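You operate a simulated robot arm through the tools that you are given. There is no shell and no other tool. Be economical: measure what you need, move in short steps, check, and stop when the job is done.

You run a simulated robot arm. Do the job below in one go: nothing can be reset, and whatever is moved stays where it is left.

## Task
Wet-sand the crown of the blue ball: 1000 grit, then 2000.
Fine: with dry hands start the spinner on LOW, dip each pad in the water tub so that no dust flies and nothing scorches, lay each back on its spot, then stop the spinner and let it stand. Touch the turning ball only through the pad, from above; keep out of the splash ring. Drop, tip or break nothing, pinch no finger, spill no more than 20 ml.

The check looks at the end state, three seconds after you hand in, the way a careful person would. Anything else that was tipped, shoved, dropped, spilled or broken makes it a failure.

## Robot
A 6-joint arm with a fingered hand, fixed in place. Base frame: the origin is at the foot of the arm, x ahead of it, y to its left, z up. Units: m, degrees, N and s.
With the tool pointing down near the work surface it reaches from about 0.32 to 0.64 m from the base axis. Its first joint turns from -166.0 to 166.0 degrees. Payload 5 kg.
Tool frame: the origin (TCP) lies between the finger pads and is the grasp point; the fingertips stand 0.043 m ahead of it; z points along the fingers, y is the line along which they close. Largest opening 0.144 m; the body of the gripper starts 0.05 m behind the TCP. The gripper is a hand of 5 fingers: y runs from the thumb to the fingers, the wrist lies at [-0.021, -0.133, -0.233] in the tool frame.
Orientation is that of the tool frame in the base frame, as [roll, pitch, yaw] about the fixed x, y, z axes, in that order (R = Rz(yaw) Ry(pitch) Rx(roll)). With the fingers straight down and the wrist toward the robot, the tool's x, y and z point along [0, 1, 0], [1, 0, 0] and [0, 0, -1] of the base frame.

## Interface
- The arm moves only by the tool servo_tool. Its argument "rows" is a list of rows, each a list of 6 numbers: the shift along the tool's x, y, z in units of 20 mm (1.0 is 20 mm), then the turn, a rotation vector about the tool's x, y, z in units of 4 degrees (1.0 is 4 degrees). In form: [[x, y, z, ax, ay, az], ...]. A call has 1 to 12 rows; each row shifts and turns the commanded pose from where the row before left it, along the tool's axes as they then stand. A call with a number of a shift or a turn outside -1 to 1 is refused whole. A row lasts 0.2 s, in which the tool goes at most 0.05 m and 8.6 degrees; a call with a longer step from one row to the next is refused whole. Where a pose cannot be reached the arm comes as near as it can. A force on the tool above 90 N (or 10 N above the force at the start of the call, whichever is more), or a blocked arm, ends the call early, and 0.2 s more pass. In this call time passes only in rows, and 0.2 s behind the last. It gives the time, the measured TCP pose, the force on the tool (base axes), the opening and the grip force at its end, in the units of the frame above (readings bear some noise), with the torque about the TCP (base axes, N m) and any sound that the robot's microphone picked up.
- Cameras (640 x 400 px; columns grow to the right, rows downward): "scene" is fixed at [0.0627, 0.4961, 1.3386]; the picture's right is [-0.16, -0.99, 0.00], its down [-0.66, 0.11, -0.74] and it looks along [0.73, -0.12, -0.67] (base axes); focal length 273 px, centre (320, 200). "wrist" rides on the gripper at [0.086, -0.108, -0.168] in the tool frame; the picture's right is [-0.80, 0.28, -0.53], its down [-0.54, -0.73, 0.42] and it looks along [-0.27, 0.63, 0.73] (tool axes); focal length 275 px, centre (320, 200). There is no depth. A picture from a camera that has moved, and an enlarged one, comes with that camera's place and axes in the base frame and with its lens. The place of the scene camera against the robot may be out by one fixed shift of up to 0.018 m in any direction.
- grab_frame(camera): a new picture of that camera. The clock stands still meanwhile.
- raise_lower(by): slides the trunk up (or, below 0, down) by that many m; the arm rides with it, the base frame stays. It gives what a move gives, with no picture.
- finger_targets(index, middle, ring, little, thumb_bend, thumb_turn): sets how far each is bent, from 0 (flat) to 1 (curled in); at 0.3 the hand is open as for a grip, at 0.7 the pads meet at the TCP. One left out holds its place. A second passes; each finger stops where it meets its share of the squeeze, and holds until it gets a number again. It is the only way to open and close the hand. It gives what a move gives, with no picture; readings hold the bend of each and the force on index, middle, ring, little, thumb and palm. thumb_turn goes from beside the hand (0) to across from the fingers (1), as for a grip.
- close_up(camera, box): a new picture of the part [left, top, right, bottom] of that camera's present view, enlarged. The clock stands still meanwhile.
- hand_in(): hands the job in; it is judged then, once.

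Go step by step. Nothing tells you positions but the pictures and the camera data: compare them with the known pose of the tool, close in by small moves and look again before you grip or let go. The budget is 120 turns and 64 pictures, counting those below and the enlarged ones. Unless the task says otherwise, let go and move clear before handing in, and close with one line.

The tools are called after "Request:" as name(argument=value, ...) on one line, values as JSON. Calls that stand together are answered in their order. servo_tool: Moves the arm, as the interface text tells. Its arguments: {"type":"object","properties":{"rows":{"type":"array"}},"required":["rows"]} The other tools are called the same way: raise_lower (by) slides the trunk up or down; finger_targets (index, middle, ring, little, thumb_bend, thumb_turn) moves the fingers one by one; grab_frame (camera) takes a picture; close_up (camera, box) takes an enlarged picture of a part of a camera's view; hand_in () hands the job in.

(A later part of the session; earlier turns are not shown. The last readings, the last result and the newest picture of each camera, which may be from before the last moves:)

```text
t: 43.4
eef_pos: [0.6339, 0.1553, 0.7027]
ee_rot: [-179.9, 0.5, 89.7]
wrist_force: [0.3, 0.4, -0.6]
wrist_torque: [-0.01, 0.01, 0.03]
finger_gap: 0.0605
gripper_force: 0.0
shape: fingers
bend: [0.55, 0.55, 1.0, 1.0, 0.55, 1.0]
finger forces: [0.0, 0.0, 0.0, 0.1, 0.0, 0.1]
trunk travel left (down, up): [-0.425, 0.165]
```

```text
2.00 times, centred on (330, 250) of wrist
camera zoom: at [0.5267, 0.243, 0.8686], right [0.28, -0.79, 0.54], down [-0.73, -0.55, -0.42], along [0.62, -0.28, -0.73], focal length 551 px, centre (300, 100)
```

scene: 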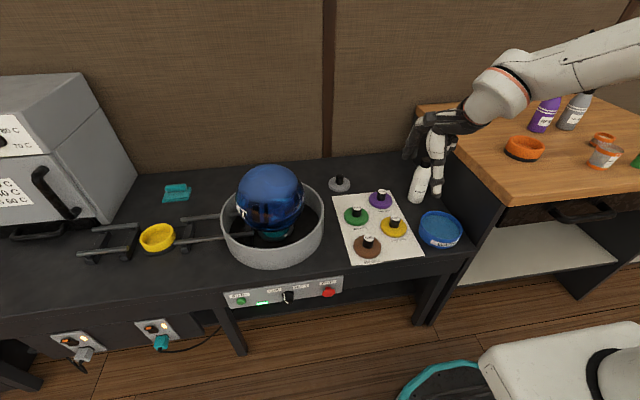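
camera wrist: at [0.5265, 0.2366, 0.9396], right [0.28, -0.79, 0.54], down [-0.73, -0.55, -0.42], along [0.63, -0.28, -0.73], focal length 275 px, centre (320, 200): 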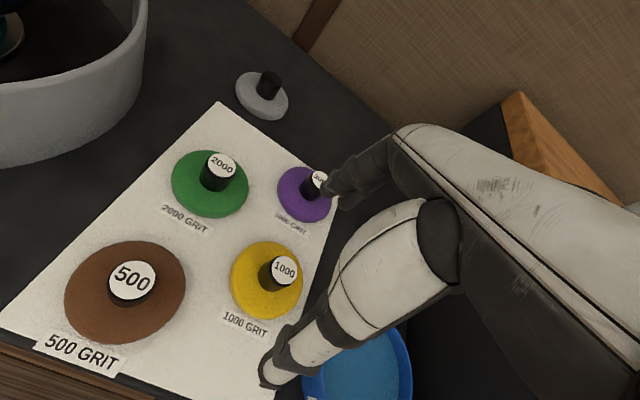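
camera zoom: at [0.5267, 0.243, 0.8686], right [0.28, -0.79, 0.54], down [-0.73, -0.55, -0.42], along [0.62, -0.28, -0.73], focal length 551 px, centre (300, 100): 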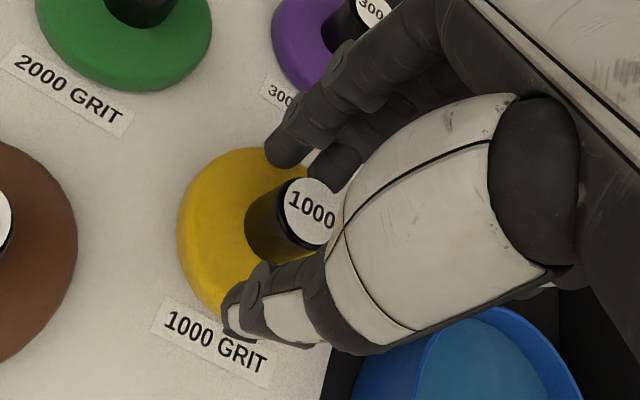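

The fingers straddle the knob nicely. Closing fully.

Request:
finger_targets(index=0.75, middle=0.75, thumb_bend=0.75)

Request:
close_up(camera="wrist", box=[240, 150, 420, 350])

```text
t: 44.4
eef_pos: [0.635, 0.1547, 0.7035]
ee_rot: [-179.9, 0.6, 90.0]
wrist_force: [-1.1, 0.3, 0.0]
wrist_torque: [-0.02, -0.01, 0.01]
finger_gap: 0.0236
gripper_force: 20.1
shape: fingers
bend: [0.71, 0.64, 1.0, 1.0, 0.65, 1.0]
finger forces: [8.3, 11.6, 0.0, 0.0, 19.2, 0.1]
trunk travel left (down, up): [-0.425, 0.165]
```

```text
2.00 times, centred on (330, 250) of wrist
camera zoom: at [0.5267, 0.2429, 0.8686], right [0.28, -0.79, 0.54], down [-0.73, -0.55, -0.42], along [0.62, -0.28, -0.73], focal length 551 px, centre (300, 100)
```

zoom: 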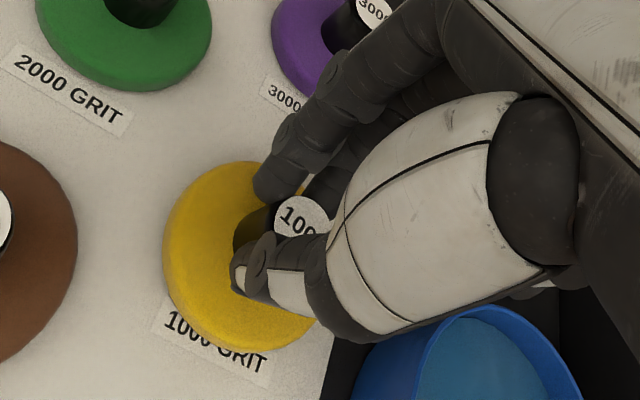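

The grip is firm at about 20 N; the pad slid only a few mm. I'll lift it straight up and check the hold, then look at the tub.

Request:
servo_tool(rows=[[0, 0, -0.3, 0, 0, 0], [0, 0, -0.5, 0, 0, 0], [0, 0, -0.8, 0, 0, 0], [0, 0, -0.8, 0, 0, 0], [0, 0, -0.8, 0, 0, 0], [0, 0, -0.8, 0, 0, 0], [0, 0, -0.8, 0, 0, 0]])

Request:
grab_frame(camera="wrist")

Request:
close_up(camera="scene", box=[340, 150, 480, 250])

```text
t: 46.0
eef_pos: [0.6359, 0.1559, 0.7999]
ee_rot: [-179.9, 0.6, 89.9]
wrist_force: [0.9, 0.3, -0.4]
wrist_torque: [-0.03, -0.04, -0.02]
finger_gap: 0.0233
gripper_force: 19.6
shape: fingers
bend: [0.71, 0.64, 1.0, 1.0, 0.65, 1.0]
finger forces: [8.6, 11.4, 0.1, 0.0, 19.0, 0.1]
trunk travel left (down, up): [-0.425, 0.165]
```

```text
27 pictures are left
camera wrist: at [0.527, 0.2438, 0.9659], right [0.28, -0.79, 0.54], down [-0.73, -0.55, -0.42], along [0.62, -0.28, -0.73], focal length 275 px, centre (320, 200)
```

wrist: 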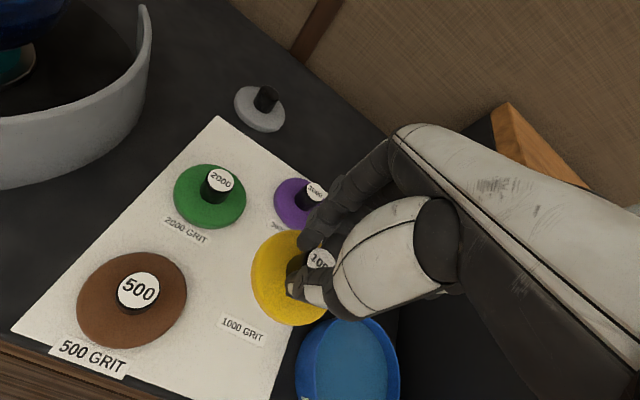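

```text
4.00 times, centred on (410, 200) of scene
camera zoom: at [0.0627, 0.4961, 1.3386], right [-0.16, -0.99, 0.0], down [-0.66, 0.11, -0.74], along [0.73, -0.12, -0.67], focal length 1090 px, centre (-40, 200)
```

zoom: 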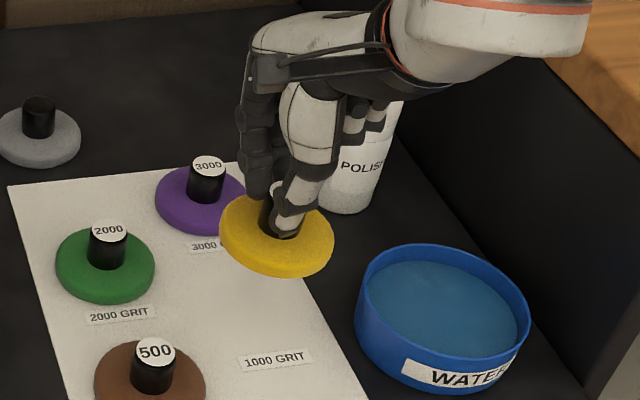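

The pad is held level. I'll carry it over the tub at about (0.60, 0.01), watching the cabinet side, then look.

Request:
servo_tool(rows=[[-1, -0.25, 0, 0, 0, 0], [-1, -0.25, 0, 0, 0, 0], [-1, -0.25, 0, 0, 0, 0], [-1, -0.25, 0, 0, 0, 0], [-1, -0.25, 0, 0, 0, 0], [-1, -0.2, 0, 0, 0, 0], [-0.9, -0.1, 0, 0, 0, 0]])

Request:
grab_frame(camera="wrist")

Request:
close_up(camera="scene", box=[360, 130, 520, 260])

```text
t: 47.6
eef_pos: [0.6055, 0.0191, 0.8006]
ee_rot: [-179.7, 0.8, 89.9]
wrist_force: [-0.1, 0.1, -0.9]
wrist_torque: [0.0, 0.0, -0.02]
finger_gap: 0.0234
gripper_force: 19.1
shape: fingers
bend: [0.71, 0.64, 1.0, 1.0, 0.65, 1.0]
finger forces: [8.7, 11.1, 0.1, 0.0, 18.9, 0.0]
trunk travel left (down, up): [-0.425, 0.165]
```

```text
25 pictures are left
camera wrist: at [0.4981, 0.1073, 0.9659], right [0.28, -0.79, 0.54], down [-0.73, -0.55, -0.41], along [0.62, -0.28, -0.73], focal length 275 px, centre (320, 200)
```

wrist: 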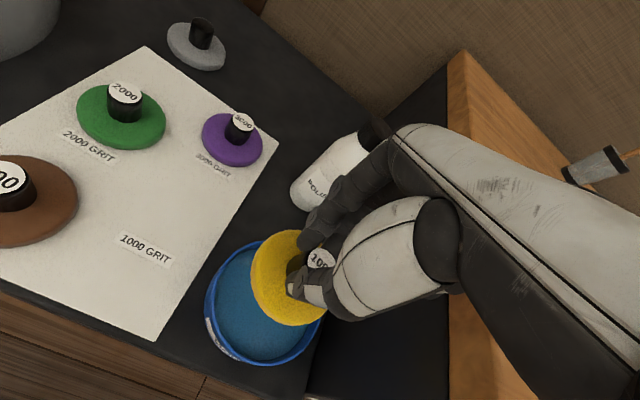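

```text
3.08 times, centred on (440, 195) of scene
camera zoom: at [0.0627, 0.4961, 1.3386], right [-0.16, -0.99, 0.0], down [-0.66, 0.11, -0.74], along [0.73, -0.12, -0.67], focal length 839 px, centre (-49, 215)
```

zoom: 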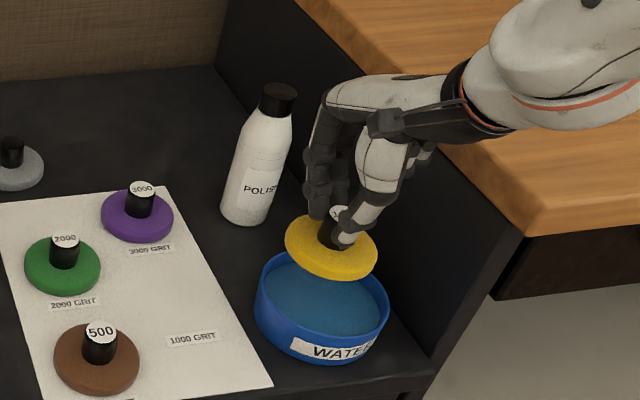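

The pad is about 14 mm left of the tub's centre. I'll shift over and lower it gently towards the water.

Request:
servo_tool(rows=[[-0.7, -0.15, 0, 0, 0, 0], [0, 0, 0.7, 0, 0, 0], [0, 0, 0.7, 0, 0, 0], [0, 0, 0.7, 0, 0, 0], [0, 0, 0.5, 0, 0, 0], [0, 0, 0.5, 0, 0, 0]])

Request:
close_up(camera="scene", box=[400, 180, 480, 260])

Request:
close_up(camera="wrist", box=[180, 200, 380, 400])

```text
t: 49.0
eef_pos: [0.5932, 0.0228, 0.7809]
ee_rot: [-178.4, -1.4, 91.3]
wrist_force: [-0.4, 0.1, -1.0]
wrist_torque: [0.0, -0.03, -0.01]
finger_gap: 0.0229
gripper_force: 18.6
shape: fingers
bend: [0.71, 0.64, 1.0, 1.0, 0.65, 1.0]
finger forces: [8.9, 11.2, 0.0, 0.0, 18.8, 0.0]
out of reach, approached as far as the arm can: row 1, 2, 3, 4, 5, 6
trunk travel left (down, up): [-0.425, 0.165]
```

```text
5.00 times, centred on (440, 220) of scene
camera zoom: at [0.0627, 0.4961, 1.3386], right [-0.16, -0.99, 0.0], down [-0.66, 0.11, -0.74], along [0.73, -0.12, -0.67], focal length 1363 px, centre (-280, 100)
```

zoom: 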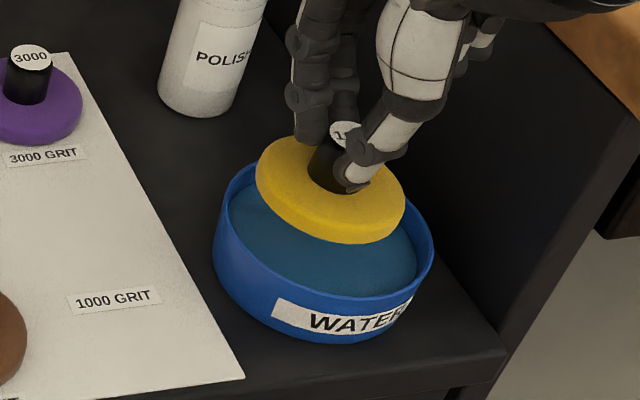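

```text
2.00 times, centred on (280, 300) of wrist
camera zoom: at [0.4886, 0.1024, 0.9524], right [0.32, -0.8, 0.51], down [-0.73, -0.55, -0.41], along [0.61, -0.24, -0.76], focal length 551 px, centre (400, 0)
```

zoom: 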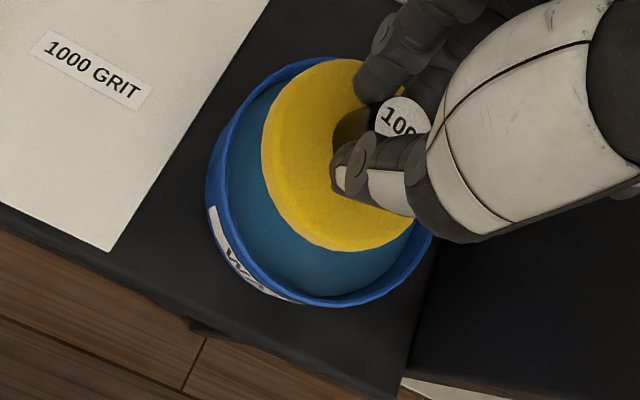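

The arm says it cannot get further there in this orientation. I'll back up to the last reachable place and yaw the hand a bit outward, then try again.

Request:
servo_tool(rows=[[0, 0, -1, 0, 0, 0], [0, 0, -1, 0, 0, 0], [0.7, 0, -1, 0, 0, 0], [0, 0, 0, 0, 0, 1], [0, 0, 0, 0, 0, 1], [0, 0, 0, 0, 0, 1]])

Request:
servo_tool(rows=[[-0.4, 0, 0, 0, 0, 0], [-0.4, 0, 0, 0, 0, 0]])

```text
t: 50.4
eef_pos: [0.6016, 0.0237, 0.8046]
ee_rot: [179.1, 0.4, 82.1]
wrist_force: [-0.3, -0.6, -1.4]
wrist_torque: [0.02, 0.04, -0.04]
finger_gap: 0.0227
gripper_force: 19.2
shape: fingers
bend: [0.71, 0.64, 1.0, 1.0, 0.65, 1.0]
finger forces: [9.3, 11.2, 0.0, 0.0, 18.7, 0.0]
out of reach, approached as far as the arm can: row 1, 2, 3, 5
trunk travel left (down, up): [-0.425, 0.165]
```

```text
t: 51.0
eef_pos: [0.5996, 0.0085, 0.8048]
ee_rot: [179.1, 0.3, 82.1]
wrist_force: [0.4, -0.3, 0.0]
wrist_torque: [0.02, -0.03, -0.03]
finger_gap: 0.0227
gripper_force: 19.8
shape: fingers
bend: [0.71, 0.64, 1.0, 1.0, 0.65, 1.0]
finger forces: [9.2, 11.1, 0.0, 0.0, 18.7, 0.0]
trunk travel left (down, up): [-0.425, 0.165]
```

The yaw was the limit; it moves freely now. I'll add a little more yaw, centre and lower gently.

Request:
servo_tool(rows=[[0, 0, 0, 0, 0, 1], [-0.3, 0.15, 0, 0, 0, 0], [0, 0, 0.7, 0, 0, 0], [0, 0, 0.7, 0, 0, 0], [0, 0, 0.7, 0, 0, 0]])

Request:
servo_tool(rows=[[0, 0, 0.5, 0, 0, 0], [0, 0, 0.5, 0, 0, 0], [0, 0, 0.5, 0, 0, 0]])

Request:
close_up(camera="scene", box=[400, 180, 480, 260])

```text
t: 52.2
eef_pos: [0.603, 0.0015, 0.7634]
ee_rot: [179.1, 0.4, 78.0]
wrist_force: [-0.4, -0.5, -0.5]
wrist_torque: [-0.04, -0.01, 0.01]
finger_gap: 0.0231
gripper_force: 19.0
shape: fingers
bend: [0.71, 0.64, 1.0, 1.0, 0.65, 1.0]
finger forces: [9.2, 11.0, 0.0, 0.0, 18.6, 0.1]
trunk travel left (down, up): [-0.425, 0.165]
```

```text
t: 53.0
eef_pos: [0.6036, 0.0009, 0.7328]
ee_rot: [179.1, 0.2, 78.0]
wrist_force: [-1.0, -0.5, -0.7]
wrist_torque: [0.01, -0.04, -0.01]
finger_gap: 0.0229
gripper_force: 20.0
shape: fingers
bend: [0.71, 0.64, 1.0, 1.0, 0.65, 1.0]
finger forces: [9.2, 11.0, 0.1, 0.0, 18.6, 0.0]
trunk travel left (down, up): [-0.425, 0.165]
```

```text
5.00 times, centred on (440, 220) of scene
camera zoom: at [0.0627, 0.4961, 1.3386], right [-0.16, -0.99, 0.0], down [-0.66, 0.11, -0.74], along [0.73, -0.12, -0.67], focal length 1363 px, centre (-280, 100)
```

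zoom: 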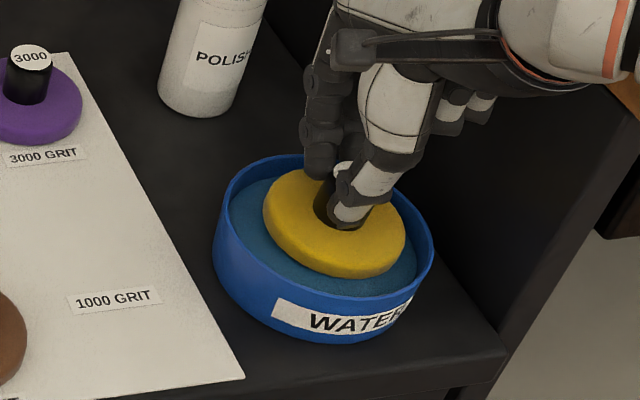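

Nicely centred, just above the water. Lowering about 10 mm more.

Request:
servo_tool(rows=[[0, 0, 0.25, 0, 0, 0], [0, 0, 0.25, 0, 0, 0]])

Request:
close_up(camera="scene", box=[400, 180, 480, 260])

```text
t: 53.6
eef_pos: [0.604, 0.0008, 0.723]
ee_rot: [179.1, 0.2, 78.1]
wrist_force: [-0.4, 0.4, -0.3]
wrist_torque: [0.01, 0.04, -0.01]
finger_gap: 0.0229
gripper_force: 19.3
shape: fingers
bend: [0.71, 0.64, 1.0, 1.0, 0.65, 1.0]
finger forces: [9.3, 10.7, 0.1, 0.0, 18.9, 0.0]
trunk travel left (down, up): [-0.425, 0.165]
```

```text
5.00 times, centred on (440, 220) of scene
camera zoom: at [0.0627, 0.4961, 1.3386], right [-0.16, -0.99, 0.0], down [-0.66, 0.11, -0.74], along [0.73, -0.12, -0.67], focal length 1363 px, centre (-280, 100)
```

zoom: 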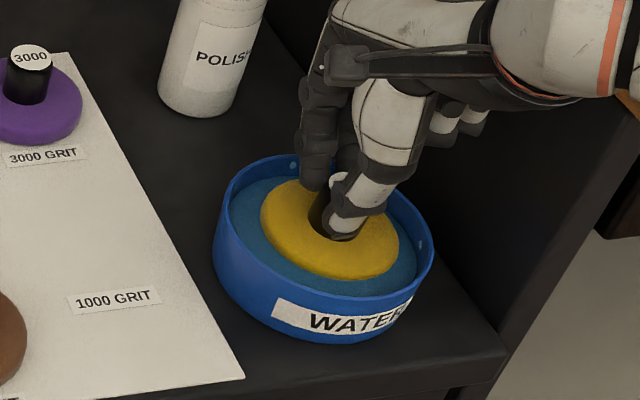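

The pad is entering the water with tiny splashes only. I'll dip a touch deeper, hold, then lift slowly and let it drain over the tub.

Request:
servo_tool(rows=[[0, 0, 0.2, 0, 0, 0], [0, 0, 0, 0, 0, 0], [0, 0, 0, 0, 0, 0], [0, 0, 0, 0, 0, 0], [0, 0, 0, 0, 0, 0]])

Request:
servo_tool(rows=[[0, 0, -0.3, 0, 0, 0], [0, 0, -0.3, 0, 0, 0], [0, 0, -0.3, 0, 0, 0], [0, 0, -0.3, 0, 0, 0], [0, 0, -0.5, 0, 0, 0], [0, 0, 0, 0, 0, 0], [0, 0, 0, 0, 0, 0], [0, 0, 0, 0, 0, 0], [0, 0, 0, 0, 0, 0], [0, 0, 0, 0, 0, 0], [0, 0, 0, 0, 0, 0], [0, 0, 0, 0, 0, 0]])

Request:
close_up(camera="scene", box=[400, 180, 480, 260])

```text
t: 54.8
eef_pos: [0.6034, 0.0003, 0.7172]
ee_rot: [179.1, 0.3, 78.1]
wrist_force: [-1.3, 0.8, 0.4]
wrist_torque: [0.07, 0.13, -0.03]
finger_gap: 0.0231
gripper_force: 20.0
shape: fingers
bend: [0.71, 0.64, 1.0, 1.0, 0.65, 1.0]
finger forces: [9.2, 10.1, 0.0, 0.0, 19.6, 0.0]
trunk travel left (down, up): [-0.425, 0.165]
```

```text
t: 57.4
eef_pos: [0.6017, 0.001, 0.7511]
ee_rot: [179.1, 0.2, 78.0]
wrist_force: [0.2, 0.0, -0.3]
wrist_torque: [0.02, 0.0, 0.01]
finger_gap: 0.0229
gripper_force: 19.3
shape: fingers
bend: [0.71, 0.64, 1.0, 1.0, 0.65, 1.0]
finger forces: [9.1, 11.0, 0.0, 0.0, 18.7, 0.0]
trunk travel left (down, up): [-0.425, 0.165]
```

```text
5.00 times, centred on (440, 220) of scene
camera zoom: at [0.0627, 0.4961, 1.3386], right [-0.16, -0.99, 0.0], down [-0.66, 0.11, -0.74], along [0.73, -0.12, -0.67], focal length 1363 px, centre (-280, 100)
```

zoom: 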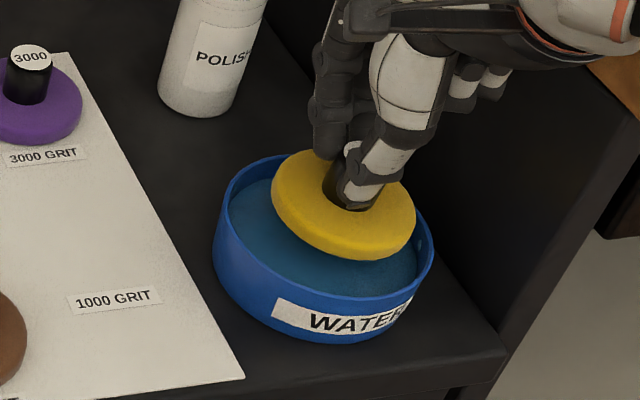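

The pad is drained. I'll raise it well clear and swing towards the ball, turning the hand outward as the bearing grows.

Request:
raise_lower(by=0.15)

Request:
servo_tool(rows=[[1, 0, -0.5, 0, 0, 0], [1, 0, -0.5, 0, 0, 0], [1, 0, -0.5, 0, 0, 0], [1, 0, -0.5, 0, 0, 0], [1, 0, -0.5, 0, 0, 0], [1, 0, -0.5, 0, 0, 0], [1, 0, -0.5, 0, 0, 0], [1, 0, -0.5, 0, 0, 0], [1, 0, -0.5, 0, 0, 0], [1, 0, -0.5, 0, 0, 0], [1, 0, -0.5, 0, 0, 0], [1, 0, 0, 0, 0, 0]])

Request:
servo_tool(rows=[[0.7, -0.1, 0, 0, 0, -1], [0.7, -0.1, 0, 0, 0, -1], [0.7, -0.1, 0, 0, 0, -1], [0.7, -0.1, 0, 0, 0, -1], [0.7, -0.1, 0, 0, 0, -1], [0.7, 0, 0, 0, 0, -1], [0.7, 0, 0, 0, 0, -1], [0.7, 0, 0, 0, 0, -1]])

```text
t: 59.1
eef_pos: [0.6015, 0.0014, 0.902]
ee_rot: [179.1, 0.3, 78.1]
wrist_force: [-0.4, 0.2, -0.1]
wrist_torque: [-0.01, 0.01, 0.05]
finger_gap: 0.0225
gripper_force: 19.5
shape: fingers
bend: [0.71, 0.64, 1.0, 1.0, 0.65, 1.0]
finger forces: [9.1, 11.0, 0.1, 0.0, 18.7, 0.1]
trunk travel left (down, up): [-0.575, 0.015]
```

```text
t: 61.7
eef_pos: [0.6496, 0.2374, 1.0094]
ee_rot: [179.1, 0.3, 77.9]
wrist_force: [-0.5, 0.4, -0.1]
wrist_torque: [-0.02, 0.01, 0.03]
finger_gap: 0.0223
gripper_force: 19.5
shape: fingers
bend: [0.71, 0.64, 1.0, 1.0, 0.65, 1.0]
finger forces: [9.5, 10.9, 0.0, 0.0, 18.4, 0.0]
trunk travel left (down, up): [-0.575, 0.015]
```

```text
t: 63.5
eef_pos: [0.6369, 0.3472, 1.0093]
ee_rot: [179.4, 0.7, 110.1]
wrist_force: [0.4, 0.3, -0.6]
wrist_torque: [0.04, -0.02, -0.02]
finger_gap: 0.0221
gripper_force: 19.3
shape: fingers
bend: [0.71, 0.64, 1.0, 1.0, 0.65, 1.0]
finger forces: [9.5, 10.9, 0.0, 0.0, 18.3, 0.0]
trunk travel left (down, up): [-0.575, 0.015]
```

Heading on to above the ball, with the pad bottom about 50 mm above the crown.

Request:
servo_tool(rows=[[1, 0.87, 0, 0, 0, 0], [1, 0.87, 0, 0, 0, 0], [1, 0.87, 0, 0, 0, 0], [1, 0.87, 0, 0, 0, 0], [1, 0.87, 0, 0, 0, 0], [1, 0.87, 0, 0, 0, 0], [1, 0.87, 0, 0, 0, 0]])

Request:
grab_frame(camera="wrist")

Request:
close_up(camera="scene", box=[200, 110, 360, 270])

```text
t: 65.1
eef_pos: [0.698, 0.5203, 1.0052]
ee_rot: [178.8, 1.0, 109.9]
wrist_force: [0.0, 0.3, -0.6]
wrist_torque: [-0.04, 0.02, 0.0]
finger_gap: 0.0223
gripper_force: 19.4
shape: fingers
bend: [0.71, 0.64, 1.0, 1.0, 0.65, 1.0]
finger forces: [9.6, 10.7, 0.1, 0.0, 18.2, 0.0]
out of reach, approached as far as the arm can: row 7
trunk travel left (down, up): [-0.575, 0.015]
```

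```text
18 pictures are left
camera wrist: at [0.5622, 0.5661, 1.1677], right [0.52, -0.65, 0.55], down [-0.49, -0.76, -0.43], along [0.7, -0.05, -0.71], focal length 275 px, centre (320, 200)
```

wrist: 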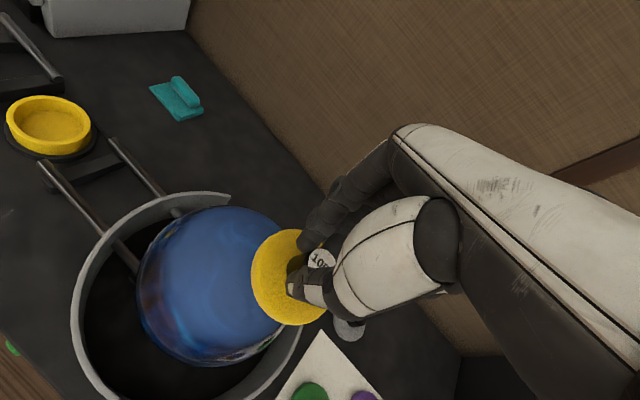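

```text
2.50 times, centred on (280, 190) of scene
camera zoom: at [0.0627, 0.4961, 1.3386], right [-0.16, -0.99, 0.0], down [-0.66, 0.11, -0.74], along [0.73, -0.12, -0.67], focal length 682 px, centre (420, 225)
```

zoom: 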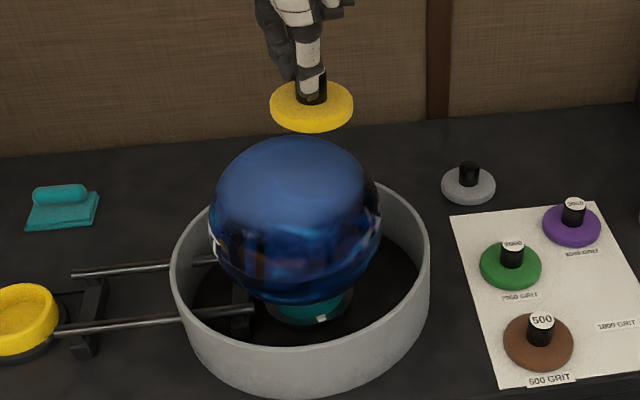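

The ball's axis is near (0.705, 0.550) with the crown near z 0.88. I'm at the edge of reach because the trunk is too high, so I'll raise the arm and lower the trunk by the same amount.

Request:
servo_tool(rows=[[0, 0, -1, 0, 0, 0], [0, 0, -1, 0, 0, 0], [0, 0, -1, 0, 0, 0], [0, 0, -1, 0, 0, 0], [0, 0, -1, 0, 0, 0], [0, 0, -1, 0, 0, 0], [0, 0, -1, 0, 0, 0], [0, 0, -1, 0, 0, 0], [0, 0, -1, 0, 0, 0], [0, 0, -1, 0, 0, 0], [0, 0, -1, 0, 0, 0]])

Request:
servo_tool(rows=[[1, 0.5, 0, 0, 0, 0], [0.3, 0.5, 0, 0, 0, 0]])

```text
t: 67.5
eef_pos: [0.6011, 0.4975, 1.1354]
ee_rot: [178.2, 1.1, 109.6]
wrist_force: [0.3, 0.7, 0.5]
wrist_torque: [0.03, 0.0, 0.03]
finger_gap: 0.0218
gripper_force: 19.6
shape: fingers
bend: [0.71, 0.64, 1.0, 1.0, 0.65, 1.0]
finger forces: [9.5, 10.9, 0.0, 0.0, 18.2, 0.0]
out of reach, approached as far as the arm can: row 1, 2, 3, 4, 5, 6, 7, 8, 9, 10, 11
trunk travel left (down, up): [-0.575, 0.015]
```

```text
t: 68.1
eef_pos: [0.5974, 0.5261, 1.1205]
ee_rot: [178.6, 1.0, 109.8]
wrist_force: [0.4, 0.8, -1.0]
wrist_torque: [-0.02, 0.01, 0.01]
finger_gap: 0.0223
gripper_force: 19.2
shape: fingers
bend: [0.71, 0.64, 1.0, 1.0, 0.65, 1.0]
finger forces: [9.5, 10.8, 0.1, 0.1, 18.1, 0.0]
out of reach, approached as far as the arm can: row 1, 2
trunk travel left (down, up): [-0.575, 0.015]
```

Going up shortened the reach instead, so lower and higher-trunk is better. I'll come back down to about z 1.02, trunk at its top, with the hand yawed more radial.

Request:
raise_lower(by=0.014)

Request:
servo_tool(rows=[[0, 0, 1, 0, 0, -1], [0, 0, 1, 0, 0, -1], [0, 0, 1, 0, 0, -1], [0, 0, 1, 0, 0, 0], [0, 0, 1, 0, 0, 0], [0, 0, 1, 0, 0, 0], [0, 0, 1, 0, 0, 0], [0, 0, 1, 0, 0, 0], [0, 0, 1, 0, 0, 0], [0, 0, 1, 0, 0, 0]])

```text
t: 68.7
eef_pos: [0.5978, 0.5255, 1.134]
ee_rot: [178.7, 1.0, 109.8]
wrist_force: [0.2, 0.3, -0.7]
wrist_torque: [-0.02, 0.04, 0.02]
finger_gap: 0.022
gripper_force: 19.3
shape: fingers
bend: [0.71, 0.64, 1.0, 1.0, 0.65, 1.0]
finger forces: [9.5, 10.8, 0.1, 0.0, 18.1, 0.0]
trunk travel left (down, up): [-0.589, 0.001]
```

```text
t: 70.9
eef_pos: [0.5973, 0.5253, 0.9283]
ee_rot: [178.9, 1.4, 121.8]
wrist_force: [0.1, 0.0, 0.1]
wrist_torque: [-0.01, 0.01, 0.02]
finger_gap: 0.0219
gripper_force: 19.3
shape: fingers
bend: [0.71, 0.64, 1.0, 1.0, 0.65, 1.0]
finger forces: [9.5, 10.7, 0.1, 0.1, 18.0, 0.0]
out of reach, approached as far as the arm can: row 3
trunk travel left (down, up): [-0.589, 0.001]
```

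That was lower than planned but touched nothing. I'll rise to a clear height first, then go outward over the axis.

Request:
servo_tool(rows=[[0, 0, -1, 0, 0, 0], [0, 0, -1, 0, 0, 0], [0, 0, -1, 0, 0, 0]])

Request:
servo_tool(rows=[[-0.33, 0.99, 0, 0, 0, 0], [-0.33, 0.99, 0, 0, 0, 0], [-0.33, 0.99, 0, 0, 0, 0], [-0.33, 0.99, 0, 0, 0, 0], [-0.33, 0.99, 0, 0, 0, 0], [-0.33, 0.99, 0, 0, 0, 0]])

```text
t: 71.7
eef_pos: [0.5943, 0.5234, 0.9876]
ee_rot: [178.9, 1.3, 121.9]
wrist_force: [-0.8, 0.2, -0.1]
wrist_torque: [0.02, -0.04, -0.01]
finger_gap: 0.0219
gripper_force: 18.6
shape: fingers
bend: [0.71, 0.64, 1.0, 1.0, 0.65, 1.0]
finger forces: [9.6, 10.7, 0.1, 0.0, 17.9, 0.0]
trunk travel left (down, up): [-0.589, 0.001]
```

```text
t: 73.1
eef_pos: [0.6709, 0.5448, 0.967]
ee_rot: [177.8, 2.2, 121.3]
wrist_force: [0.5, 0.7, -0.6]
wrist_torque: [-0.02, 0.02, 0.0]
finger_gap: 0.0217
gripper_force: 18.9
shape: fingers
bend: [0.71, 0.64, 1.0, 1.0, 0.65, 1.0]
finger forces: [9.5, 10.6, 0.0, 0.0, 18.0, 0.1]
out of reach, approached as far as the arm can: row 3, 4, 5, 6
trunk travel left (down, up): [-0.589, 0.001]
```

Straight down stops about 30 mm short of the axis. I'll tilt the hand about 6° outward, so the pad lies tangent just on the near side of the crown, and approach at a clear height.

Request:
servo_tool(rows=[[0, 0, -1, -0.75, 0, 0], [0, 0, -0.3, -0.75, 0, 0], [-0.4, 0.45, 0, 0, 0, 0], [-0.4, 0.45, 0, 0, 0, 0]])

Request:
close_up(camera="scene", box=[200, 110, 360, 270])

Request:
grab_frame(camera="wrist")

```text
t: 74.1
eef_pos: [0.6965, 0.5398, 0.9937]
ee_rot: [172.9, 1.3, 121.8]
wrist_force: [0.5, 0.6, -1.6]
wrist_torque: [0.01, -0.02, 0.01]
finger_gap: 0.0216
gripper_force: 19.1
shape: fingers
bend: [0.71, 0.64, 1.0, 1.0, 0.65, 1.0]
finger forces: [9.4, 10.6, 0.1, 0.1, 18.0, 0.0]
trunk travel left (down, up): [-0.589, 0.001]
```

```text
2.50 times, centred on (280, 190) of scene
camera zoom: at [0.0627, 0.4961, 1.3386], right [-0.16, -0.99, 0.0], down [-0.66, 0.11, -0.74], along [0.73, -0.12, -0.67], focal length 682 px, centre (420, 225)
```

zoom: 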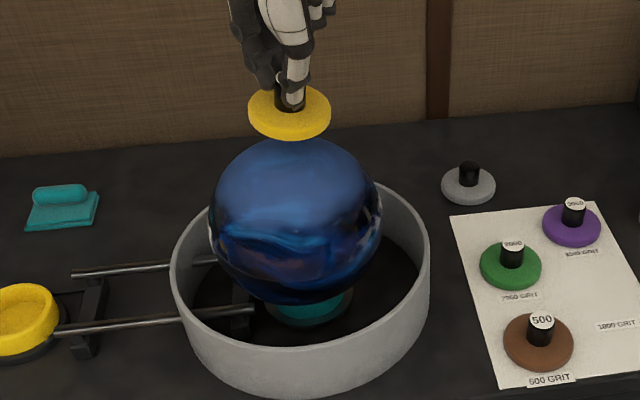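

```text
15 pictures are left
camera wrist: at [0.5401, 0.5489, 1.1449], right [0.6, -0.55, 0.58], down [-0.28, -0.82, -0.5], along [0.75, 0.14, -0.64], focal length 275 px, centre (320, 200)
```

wrist: 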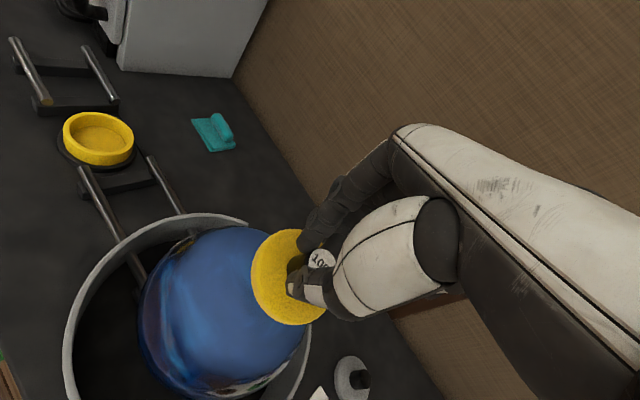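

The pad is over the crown and within reach. I'll lower slightly back-and-down along the ball's normal in small steps and watch the force.

Request:
servo_tool(rows=[[0, -0.25, 0.5, 0, 0, 0], [0, -0.25, 0.5, 0, 0, 0], [0, -0.25, 0.4, 0, 0, 0]])

Request:
servo_tool(rows=[[0, 0, 0.15, 0, 0, 0], [0, 0, 0.15, 0, 0, 0]])

Request:
servo_tool(rows=[[0, 0, 0.15, 0, 0, 0]])

Request:
servo_tool(rows=[[0, 0, 0.15, 0, 0, 0]])

```text
t: 74.9
eef_pos: [0.6864, 0.5339, 0.9663]
ee_rot: [172.9, 1.2, 121.9]
wrist_force: [1.0, 0.2, -0.8]
wrist_torque: [0.0, 0.04, -0.01]
finger_gap: 0.0215
gripper_force: 18.9
shape: fingers
bend: [0.71, 0.64, 1.0, 1.0, 0.65, 1.0]
finger forces: [9.4, 10.6, 0.0, 0.0, 17.9, 0.0]
trunk travel left (down, up): [-0.589, 0.001]
```

```text
t: 75.5
eef_pos: [0.687, 0.5357, 0.9603]
ee_rot: [172.9, 1.3, 121.8]
wrist_force: [0.0, -0.2, -0.1]
wrist_torque: [0.02, 0.02, 0.0]
finger_gap: 0.0215
gripper_force: 18.4
shape: fingers
bend: [0.71, 0.64, 1.0, 1.0, 0.65, 1.0]
finger forces: [9.4, 10.6, 0.1, 0.0, 17.9, 0.1]
trunk travel left (down, up): [-0.589, 0.001]
```

```text
t: 75.9
eef_pos: [0.6871, 0.5338, 0.9573]
ee_rot: [172.9, 1.3, 121.8]
wrist_force: [-0.4, 0.1, 0.4]
wrist_torque: [-0.01, 0.0, 0.01]
finger_gap: 0.0219
gripper_force: 18.7
shape: fingers
bend: [0.71, 0.64, 1.0, 1.0, 0.65, 1.0]
finger forces: [9.5, 10.6, 0.0, 0.0, 17.9, 0.1]
trunk travel left (down, up): [-0.589, 0.001]
```

```text
t: 76.3
eef_pos: [0.687, 0.5339, 0.9535]
ee_rot: [172.8, 1.3, 121.7]
wrist_force: [0.2, -0.2, 0.2]
wrist_torque: [0.0, 0.0, 0.02]
finger_gap: 0.022
gripper_force: 18.9
shape: fingers
bend: [0.71, 0.64, 1.0, 1.0, 0.65, 1.0]
finger forces: [9.4, 10.6, 0.1, 0.0, 17.9, 0.0]
trunk travel left (down, up): [-0.589, 0.001]
```

Not in contact yet; continuing in 2–3 mm steps.

Request:
servo_tool(rows=[[0, 0, 0.15, 0, 0, 0]])

Request:
servo_tool(rows=[[0, 0, 0.15, 0, 0, 0]])

Request:
servo_tool(rows=[[0, 0, 0.12, 0, 0, 0]])

Request:
close_up(camera="scene", box=[225, 120, 325, 220])

```text
t: 76.7
eef_pos: [0.6865, 0.5356, 0.9501]
ee_rot: [172.9, 1.3, 121.8]
wrist_force: [-0.7, 0.7, -0.9]
wrist_torque: [-0.02, -0.01, -0.01]
finger_gap: 0.022
gripper_force: 18.7
shape: fingers
bend: [0.71, 0.64, 1.0, 1.0, 0.65, 1.0]
finger forces: [9.5, 10.6, 0.1, 0.0, 17.9, 0.1]
trunk travel left (down, up): [-0.589, 0.001]
```

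```text
t: 77.1
eef_pos: [0.6886, 0.5362, 0.9481]
ee_rot: [173.0, 1.3, 121.8]
wrist_force: [-0.4, -1.0, 0.3]
wrist_torque: [0.0, 0.02, 0.06]
finger_gap: 0.0215
gripper_force: 18.8
shape: fingers
bend: [0.71, 0.64, 1.0, 1.0, 0.65, 1.0]
finger forces: [9.4, 10.6, 0.0, 0.0, 17.9, 0.0]
trunk travel left (down, up): [-0.589, 0.001]
```

```text
t: 77.5
eef_pos: [0.6884, 0.5359, 0.9469]
ee_rot: [172.8, 1.2, 121.9]
wrist_force: [1.0, 0.5, 2.8]
wrist_torque: [-0.05, 0.0, -0.01]
finger_gap: 0.0216
gripper_force: 19.7
shape: fingers
bend: [0.71, 0.64, 1.0, 1.0, 0.65, 1.0]
finger forces: [9.6, 11.6, 0.0, 0.0, 19.0, 0.0]
trunk travel left (down, up): [-0.589, 0.001]
```

```text
4.00 times, centred on (275, 170) of scene
camera zoom: at [0.0627, 0.4961, 1.3386], right [-0.16, -0.99, 0.0], down [-0.66, 0.11, -0.74], along [0.73, -0.12, -0.67], focal length 1090 px, centre (500, 320)
```

zoom: 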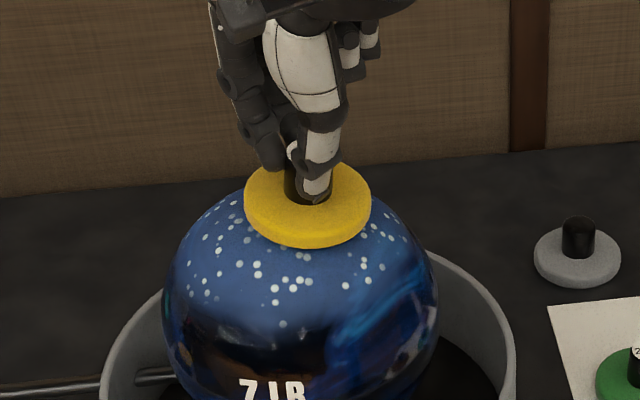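

Contact at about 3 N with water drops showing, so it is wet-sanding. I'll press slightly more and hold for several seconds.

Request:
servo_tool(rows=[[0, 0, 0.08, 0, 0, 0], [0, 0, 0, 0, 0, 0], [0, 0, 0, 0, 0, 0], [0, 0, 0, 0, 0, 0], [0, 0, 0, 0, 0, 0], [0, 0, 0, 0, 0, 0], [0, 0, 0, 0, 0, 0], [0, 0, 0, 0, 0, 0], [0, 0, 0, 0, 0, 0], [0, 0, 0, 0, 0, 0], [0, 0, 0, 0, 0, 0], [0, 0, 0, 0, 0, 0]])

Request:
servo_tool(rows=[[0, 0, 0, 0, 0, 0], [0, 0, 0, 0, 0, 0], [0, 0, 0, 0, 0, 0], [0, 0, 0, 0, 0, 0], [0, 0, 0, 0, 0, 0], [0, 0, 0, 0, 0, 0], [0, 0, 0, 0, 0, 0], [0, 0, 0, 0, 0, 0], [0, 0, 0, 0, 0, 0], [0, 0, 0, 0, 0, 0], [0, 0, 0, 0, 0, 0], [0, 0, 0, 0, 0, 0]])

Request:
close_up(camera="scene", box=[215, 120, 335, 240])

```text
t: 80.1
eef_pos: [0.6886, 0.5367, 0.9444]
ee_rot: [172.8, 1.3, 121.9]
wrist_force: [-0.3, 1.0, 0.0]
wrist_torque: [0.03, 0.01, 0.03]
finger_gap: 0.0033
gripper_force: 12.5
shape: fingers
bend: [0.75, 0.63, 1.0, 1.0, 0.68, 1.0]
finger forces: [0.0, 11.6, 0.0, 0.1, 13.3, 0.0]
trunk travel left (down, up): [-0.589, 0.001]
```

```text
t: 82.7
eef_pos: [0.6888, 0.5358, 0.9444]
ee_rot: [172.9, 1.2, 121.9]
wrist_force: [0.1, 0.1, 0.6]
wrist_torque: [-0.07, 0.0, 0.02]
finger_gap: 0.0031
gripper_force: 12.8
shape: fingers
bend: [0.75, 0.63, 1.0, 1.0, 0.68, 1.0]
finger forces: [0.0, 11.5, 0.1, 0.0, 13.4, 0.0]
trunk travel left (down, up): [-0.589, 0.001]
```

```text
3.33 times, centred on (275, 180) of scene
camera zoom: at [0.0627, 0.4961, 1.3386], right [-0.16, -0.99, 0.0], down [-0.66, 0.11, -0.74], along [0.73, -0.12, -0.67], focal length 909 px, centre (470, 267)
```

zoom: 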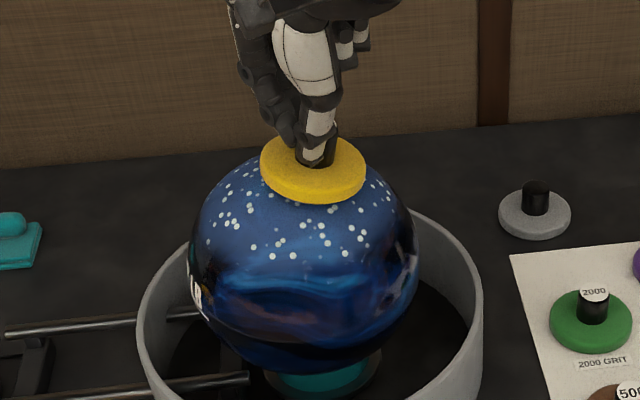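

The ball's drag has shifted the knob in my grip and the index lost contact. I'll lift a few mm off the ball straight away and look at the grip.

Request:
servo_tool(rows=[[0, 0, -0.2, 0, 0, 0], [0, 0, -0.3, 0, 0, 0], [0, 0, -0.5, 0, 0, 0]])

Request:
close_up(camera="wrist", box=[230, 180, 390, 340])

```text
t: 83.5
eef_pos: [0.6863, 0.5348, 0.9641]
ee_rot: [172.8, 1.2, 121.8]
wrist_force: [0.3, 0.0, -0.8]
wrist_torque: [0.0, 0.01, 0.01]
finger_gap: 0.003
gripper_force: 12.5
shape: fingers
bend: [0.75, 0.63, 1.0, 1.0, 0.68, 1.0]
finger forces: [0.0, 11.4, 0.0, 0.1, 13.5, 0.0]
trunk travel left (down, up): [-0.589, 0.001]
```

```text
2.50 times, centred on (310, 260) of wrist
camera zoom: at [0.5299, 0.5429, 1.1137], right [0.6, -0.55, 0.58], down [-0.28, -0.82, -0.5], along [0.75, 0.14, -0.64], focal length 688 px, centre (345, 50)
```

zoom: 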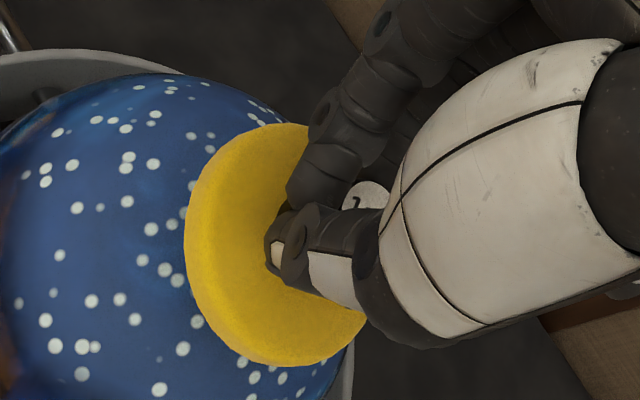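

The pad is still held level by middle and thumb. To be sure of the first pass I'll do a second, gentler touch nearer the axis, limited to about 2–3 N.

Request:
servo_tool(rows=[[0.4, 0.4, 0, 0, 0, 0], [0, 0, 0.3, 0, 0, 0], [0, 0, 0.2, 0, 0, 0]])

Request:
servo_tool(rows=[[0, 0, 0.1, 0, 0, 0]])

Request:
servo_tool(rows=[[0, 0, 0.08, 0, 0, 0]])

```text
t: 84.3
eef_pos: [0.6897, 0.5469, 0.9549]
ee_rot: [172.8, 1.4, 121.9]
wrist_force: [0.1, -0.5, -0.1]
wrist_torque: [-0.01, 0.03, 0.02]
finger_gap: 0.0034
gripper_force: 12.5
shape: fingers
bend: [0.75, 0.63, 1.0, 1.0, 0.68, 1.0]
finger forces: [0.0, 11.4, 0.1, 0.0, 13.4, 0.0]
trunk travel left (down, up): [-0.589, 0.001]
```

```text
t: 84.7
eef_pos: [0.6904, 0.5462, 0.9527]
ee_rot: [172.9, 1.3, 121.9]
wrist_force: [0.7, 0.3, -0.1]
wrist_torque: [0.0, 0.02, -0.02]
finger_gap: 0.0034
gripper_force: 12.5
shape: fingers
bend: [0.75, 0.63, 1.0, 1.0, 0.68, 1.0]
finger forces: [0.1, 11.3, 0.0, 0.0, 13.5, 0.0]
trunk travel left (down, up): [-0.589, 0.001]
```

```text
t: 85.1
eef_pos: [0.69, 0.5469, 0.9509]
ee_rot: [172.9, 1.3, 121.8]
wrist_force: [-0.3, -1.1, 0.9]
wrist_torque: [0.01, -0.01, 0.02]
finger_gap: 0.0031
gripper_force: 12.4
shape: fingers
bend: [0.75, 0.63, 1.0, 1.0, 0.68, 1.0]
finger forces: [0.0, 11.3, 0.0, 0.0, 13.5, 0.0]
trunk travel left (down, up): [-0.589, 0.001]
```

Request:
servo_tool(rows=[[0, 0, 0.08, 0, 0, 0]])

Request:
servo_tool(rows=[[0, 0, 0.08, 0, 0, 0]])

Request:
servo_tool(rows=[[0, 0, 0.06, 0, 0, 0]])

```text
t: 85.5
eef_pos: [0.6915, 0.546, 0.9493]
ee_rot: [172.9, 1.4, 121.9]
wrist_force: [0.0, 0.5, -0.4]
wrist_torque: [0.0, 0.01, 0.03]
finger_gap: 0.003
gripper_force: 12.9
shape: fingers
bend: [0.75, 0.63, 1.0, 1.0, 0.68, 1.0]
finger forces: [0.0, 11.3, 0.1, 0.0, 13.6, 0.0]
trunk travel left (down, up): [-0.589, 0.001]
```

```text
t: 85.9
eef_pos: [0.6916, 0.5472, 0.9482]
ee_rot: [172.8, 1.3, 121.8]
wrist_force: [0.0, 0.6, -0.4]
wrist_torque: [0.04, -0.01, 0.01]
finger_gap: 0.0031
gripper_force: 12.3
shape: fingers
bend: [0.75, 0.63, 1.0, 1.0, 0.68, 1.0]
finger forces: [0.0, 11.4, 0.0, 0.0, 13.5, 0.0]
trunk travel left (down, up): [-0.589, 0.001]
```

```text
t: 86.3
eef_pos: [0.6905, 0.5467, 0.9471]
ee_rot: [172.8, 1.3, 121.9]
wrist_force: [0.4, 0.1, -1.0]
wrist_torque: [0.02, 0.01, -0.03]
finger_gap: 0.0032
gripper_force: 12.8
shape: fingers
bend: [0.75, 0.63, 1.0, 1.0, 0.68, 1.0]
finger forces: [0.0, 11.5, 0.1, 0.0, 13.4, 0.1]
trunk travel left (down, up): [-0.589, 0.001]
```

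Request:
servo_tool(rows=[[0, 0, 0.08, 0, 0, 0]])

Request:
servo_tool(rows=[[0, 0, 0.08, 0, 0, 0]])

Request:
servo_tool(rows=[[0, 0, 0.06, 0, 0, 0]])

```text
t: 86.7
eef_pos: [0.6907, 0.5469, 0.9454]
ee_rot: [172.9, 1.3, 121.8]
wrist_force: [0.2, -0.2, 1.3]
wrist_torque: [-0.03, 0.01, 0.01]
finger_gap: 0.0032
gripper_force: 12.4
shape: fingers
bend: [0.75, 0.63, 1.0, 1.0, 0.68, 1.0]
finger forces: [0.0, 11.5, 0.1, 0.1, 13.6, 0.0]
trunk travel left (down, up): [-0.589, 0.001]
```

```text
t: 87.1
eef_pos: [0.6921, 0.5479, 0.9453]
ee_rot: [172.8, 1.3, 121.8]
wrist_force: [0.9, -0.7, 3.4]
wrist_torque: [-0.11, -0.12, -0.04]
finger_gap: 0.0029
gripper_force: 13.2
shape: fingers
bend: [0.75, 0.63, 1.0, 1.0, 0.68, 1.0]
finger forces: [0.0, 12.6, 0.0, 0.1, 13.2, 0.1]
trunk travel left (down, up): [-0.589, 0.001]
```

```text
t: 87.5
eef_pos: [0.6915, 0.5471, 0.9448]
ee_rot: [172.7, 1.2, 121.9]
wrist_force: [2.8, -0.4, 7.3]
wrist_torque: [-0.09, -0.23, 0.0]
finger_gap: 0.0034
gripper_force: 13.4
shape: fingers
bend: [0.75, 0.63, 1.0, 1.0, 0.69, 1.0]
finger forces: [0.0, 13.5, 0.0, 0.1, 13.3, 0.0]
trunk travel left (down, up): [-0.589, 0.001]
```

Contact now at about 7 N and the grip is steady. I'll ease slightly and hold, checking each second.

Request:
servo_tool(rows=[[0, 0, -0.05, 0, 0, 0], [0, 0, 0, 0, 0, 0], [0, 0, 0, 0, 0, 0], [0, 0, 0, 0, 0, 0]])

Request:
servo_tool(rows=[[0, 0, 0, 0, 0, 0], [0, 0, 0, 0, 0, 0], [0, 0, 0, 0, 0, 0], [0, 0, 0, 0, 0, 0], [0, 0, 0, 0, 0, 0]])

```text
t: 88.5
eef_pos: [0.6903, 0.5462, 0.9451]
ee_rot: [172.9, 1.3, 121.8]
wrist_force: [1.7, -1.3, 5.9]
wrist_torque: [-0.13, -0.19, 0.01]
finger_gap: 0.0029
gripper_force: 13.0
shape: fingers
bend: [0.75, 0.63, 1.0, 1.0, 0.69, 1.0]
finger forces: [0.0, 12.6, 0.0, 0.1, 13.7, 0.1]
trunk travel left (down, up): [-0.589, 0.001]
```

```text
t: 89.7
eef_pos: [0.6921, 0.5457, 0.9441]
ee_rot: [172.9, 1.3, 121.9]
wrist_force: [0.1, -0.1, 3.7]
wrist_torque: [-0.07, -0.18, -0.01]
finger_gap: 0.003
gripper_force: 12.6
shape: fingers
bend: [0.75, 0.63, 1.0, 1.0, 0.69, 1.0]
finger forces: [0.1, 12.4, 0.0, 0.0, 13.6, 0.0]
trunk travel left (down, up): [-0.589, 0.001]
```

Request:
servo_tool(rows=[[0, 0, 0, 0, 0, 0], [0, 0, 0, 0, 0, 0], [0, 0, 0, 0, 0, 0], [0, 0, 0, 0, 0, 0], [0, 0, 0, 0, 0, 0], [0, 0, 0, 0, 0, 0], [0, 0, 0, 0, 0, 0]])

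Request:
servo_tool(rows=[[0, 0, 0, 0, 0, 0], [0, 0, 0, 0, 0, 0], [0, 0, 0, 0, 0, 0], [0, 0, 0, 0, 0, 0], [0, 0, 0, 0, 0, 0], [0, 0, 0, 0, 0, 0], [0, 0, 0, 0, 0, 0]])

Request:
servo_tool(rows=[[0, 0, -0.3, 0, 0, 0], [0, 0, -0.5, 0, 0, 0], [0, 0, -1, 0, 0, 0], [0, 0, -1, 0, 0, 0]])

Request:
grab_frame(camera="wrist")

```text
t: 91.3
eef_pos: [0.6907, 0.5466, 0.9444]
ee_rot: [172.9, 1.3, 121.9]
wrist_force: [-0.6, 0.0, 3.8]
wrist_torque: [-0.01, -0.08, -0.03]
finger_gap: 0.0027
gripper_force: 13.3
shape: fingers
bend: [0.75, 0.63, 1.0, 1.0, 0.69, 1.0]
finger forces: [0.0, 11.5, 0.0, 0.1, 14.2, 0.1]
trunk travel left (down, up): [-0.589, 0.001]
```

```text
t: 92.9
eef_pos: [0.6908, 0.5472, 0.9451]
ee_rot: [172.9, 1.3, 121.8]
wrist_force: [1.1, -0.3, 2.7]
wrist_torque: [-0.07, -0.11, 0.02]
finger_gap: 0.0026
gripper_force: 12.6
shape: fingers
bend: [0.75, 0.63, 1.0, 1.0, 0.69, 1.0]
finger forces: [0.0, 11.6, 0.1, 0.0, 13.7, 0.0]
trunk travel left (down, up): [-0.589, 0.001]
```

```text
t: 93.9
eef_pos: [0.6823, 0.5446, 0.999]
ee_rot: [173.0, 1.3, 121.8]
wrist_force: [-0.5, -0.5, -1.0]
wrist_torque: [0.03, -0.02, 0.02]
finger_gap: 0.0024
gripper_force: 12.2
shape: fingers
bend: [0.75, 0.63, 1.0, 1.0, 0.69, 1.0]
finger forces: [0.0, 10.6, 0.0, 0.0, 14.1, 0.0]
trunk travel left (down, up): [-0.589, 0.001]
```

```text
11 pictures are left
camera wrist: at [0.528, 0.552, 1.1494], right [0.6, -0.55, 0.58], down [-0.28, -0.82, -0.5], along [0.75, 0.14, -0.64], focal length 275 px, centre (320, 200)
```

wrist: 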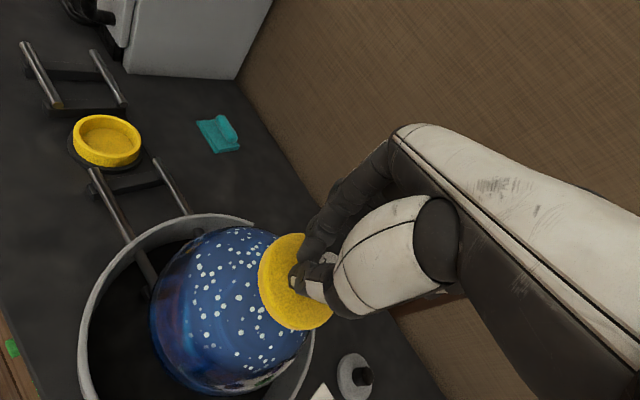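

The first pass had about six seconds of wet contact and the pad is held. Now I'll carry yellow back to its spot, levelling the hand on the way.

Request:
servo_tool(rows=[[-1, -0.74, 0, 0, 0, 0], [-1, -0.74, 0, 0, 0, 0], [-1, -0.74, 0, 0, 0, 0], [-1, -0.74, 0, 0, 0, 0], [-1, -0.74, 0, 0, 0, 0], [-1, -0.74, 0, 0, 0, 0], [-1, -0.74, 0, 0, 0, 0], [-1, -0.74, 0, 0, 0, 0], [-1, -0.74, 0, 0, 0, 0], [-1, -0.74, 0, 0, 0, 0], [-1, -0.74, 0, 0, 0, 0], [-1, -0.74, 0, 0, 0, 0]])

Request:
servo_tool(rows=[[0, 0, 0, 0.9, 0.17, 0], [0, 0, 0, 0.9, 0.17, 0], [0, 0, 0, 0, 0, 1], [0, 0, 0, 0, 0, 1], [0, 0, 0, 0, 0, 1], [0, 0, 0, 0, 0, 1], [0, 0, 0, 0, 0, 1], [0, 0, 0, 0, 0, 1], [0, 0, 0, 0, 0, 1], [0, 0, 0, 0, 0, 0.95]])

```text
t: 96.5
eef_pos: [0.6824, 0.3901, 0.9942]
ee_rot: [170.7, 2.3, 120.6]
wrist_force: [-0.5, -0.4, 0.0]
wrist_torque: [-0.03, 0.04, 0.03]
finger_gap: 0.0023
gripper_force: 12.6
shape: fingers
bend: [0.75, 0.63, 1.0, 1.0, 0.69, 1.0]
finger forces: [0.0, 10.4, 0.1, 0.0, 14.1, 0.1]
out of reach, approached as far as the arm can: row 7, 8, 9, 10, 11, 12
trunk travel left (down, up): [-0.589, 0.001]
```

```text
t: 98.7
eef_pos: [0.6814, 0.3902, 0.9964]
ee_rot: [174.4, -1.5, 89.1]
wrist_force: [-0.6, -0.5, 0.1]
wrist_torque: [-0.02, 0.01, -0.01]
finger_gap: 0.0023
gripper_force: 11.7
shape: fingers
bend: [0.75, 0.63, 1.0, 1.0, 0.69, 1.0]
finger forces: [0.0, 10.3, 0.0, 0.0, 14.1, 0.1]
out of reach, approached as far as the arm can: row 1
trunk travel left (down, up): [-0.589, 0.001]
```

The yaw limit again; now at yaw 89 it's free. Levelling and moving over the yellow spot.

Request:
servo_tool(rows=[[-0.9, -0.14, 0, 0.7, -0.19, -0.1], [-0.9, -0.14, 0, 0.7, -0.19, -0.1], [-0.98, -0.14, 0, 0, 0, 0], [-0.98, -0.14, 0, 0, 0, 0], [-0.98, -0.14, 0, 0, 0, 0], [-0.98, -0.14, 0, 0, 0, 0], [-0.98, -0.14, 0, 0, 0, 0], [-0.98, -0.14, 0, 0, 0, 0], [-0.98, -0.14, 0, 0, 0, 0], [-0.98, -0.14, 0, 0, 0, 0], [-0.98, -0.14, 0, 0, 0, 0], [-0.98, -0.14, 0, 0, 0, 0]])

Request:
raise_lower(by=-0.164)

```text
t: 101.3
eef_pos: [0.6468, 0.1573, 0.9963]
ee_rot: [179.9, 0.1, 89.8]
wrist_force: [0.2, 0.8, -0.2]
wrist_torque: [0.02, -0.01, 0.02]
finger_gap: 0.0022
gripper_force: 11.6
shape: fingers
bend: [0.75, 0.63, 1.0, 1.0, 0.69, 1.0]
finger forces: [0.0, 10.3, 0.0, 0.1, 14.1, 0.1]
trunk travel left (down, up): [-0.589, 0.001]
```

```text
t: 103.2
eef_pos: [0.6476, 0.158, 0.8312]
ee_rot: [179.9, 0.1, 89.8]
wrist_force: [0.1, -1.0, -0.5]
wrist_torque: [0.03, 0.01, 0.03]
finger_gap: 0.0025
gripper_force: 12.1
shape: fingers
bend: [0.75, 0.63, 1.0, 1.0, 0.69, 1.0]
finger forces: [0.0, 10.3, 0.0, 0.1, 14.1, 0.0]
trunk travel left (down, up): [-0.425, 0.165]
```

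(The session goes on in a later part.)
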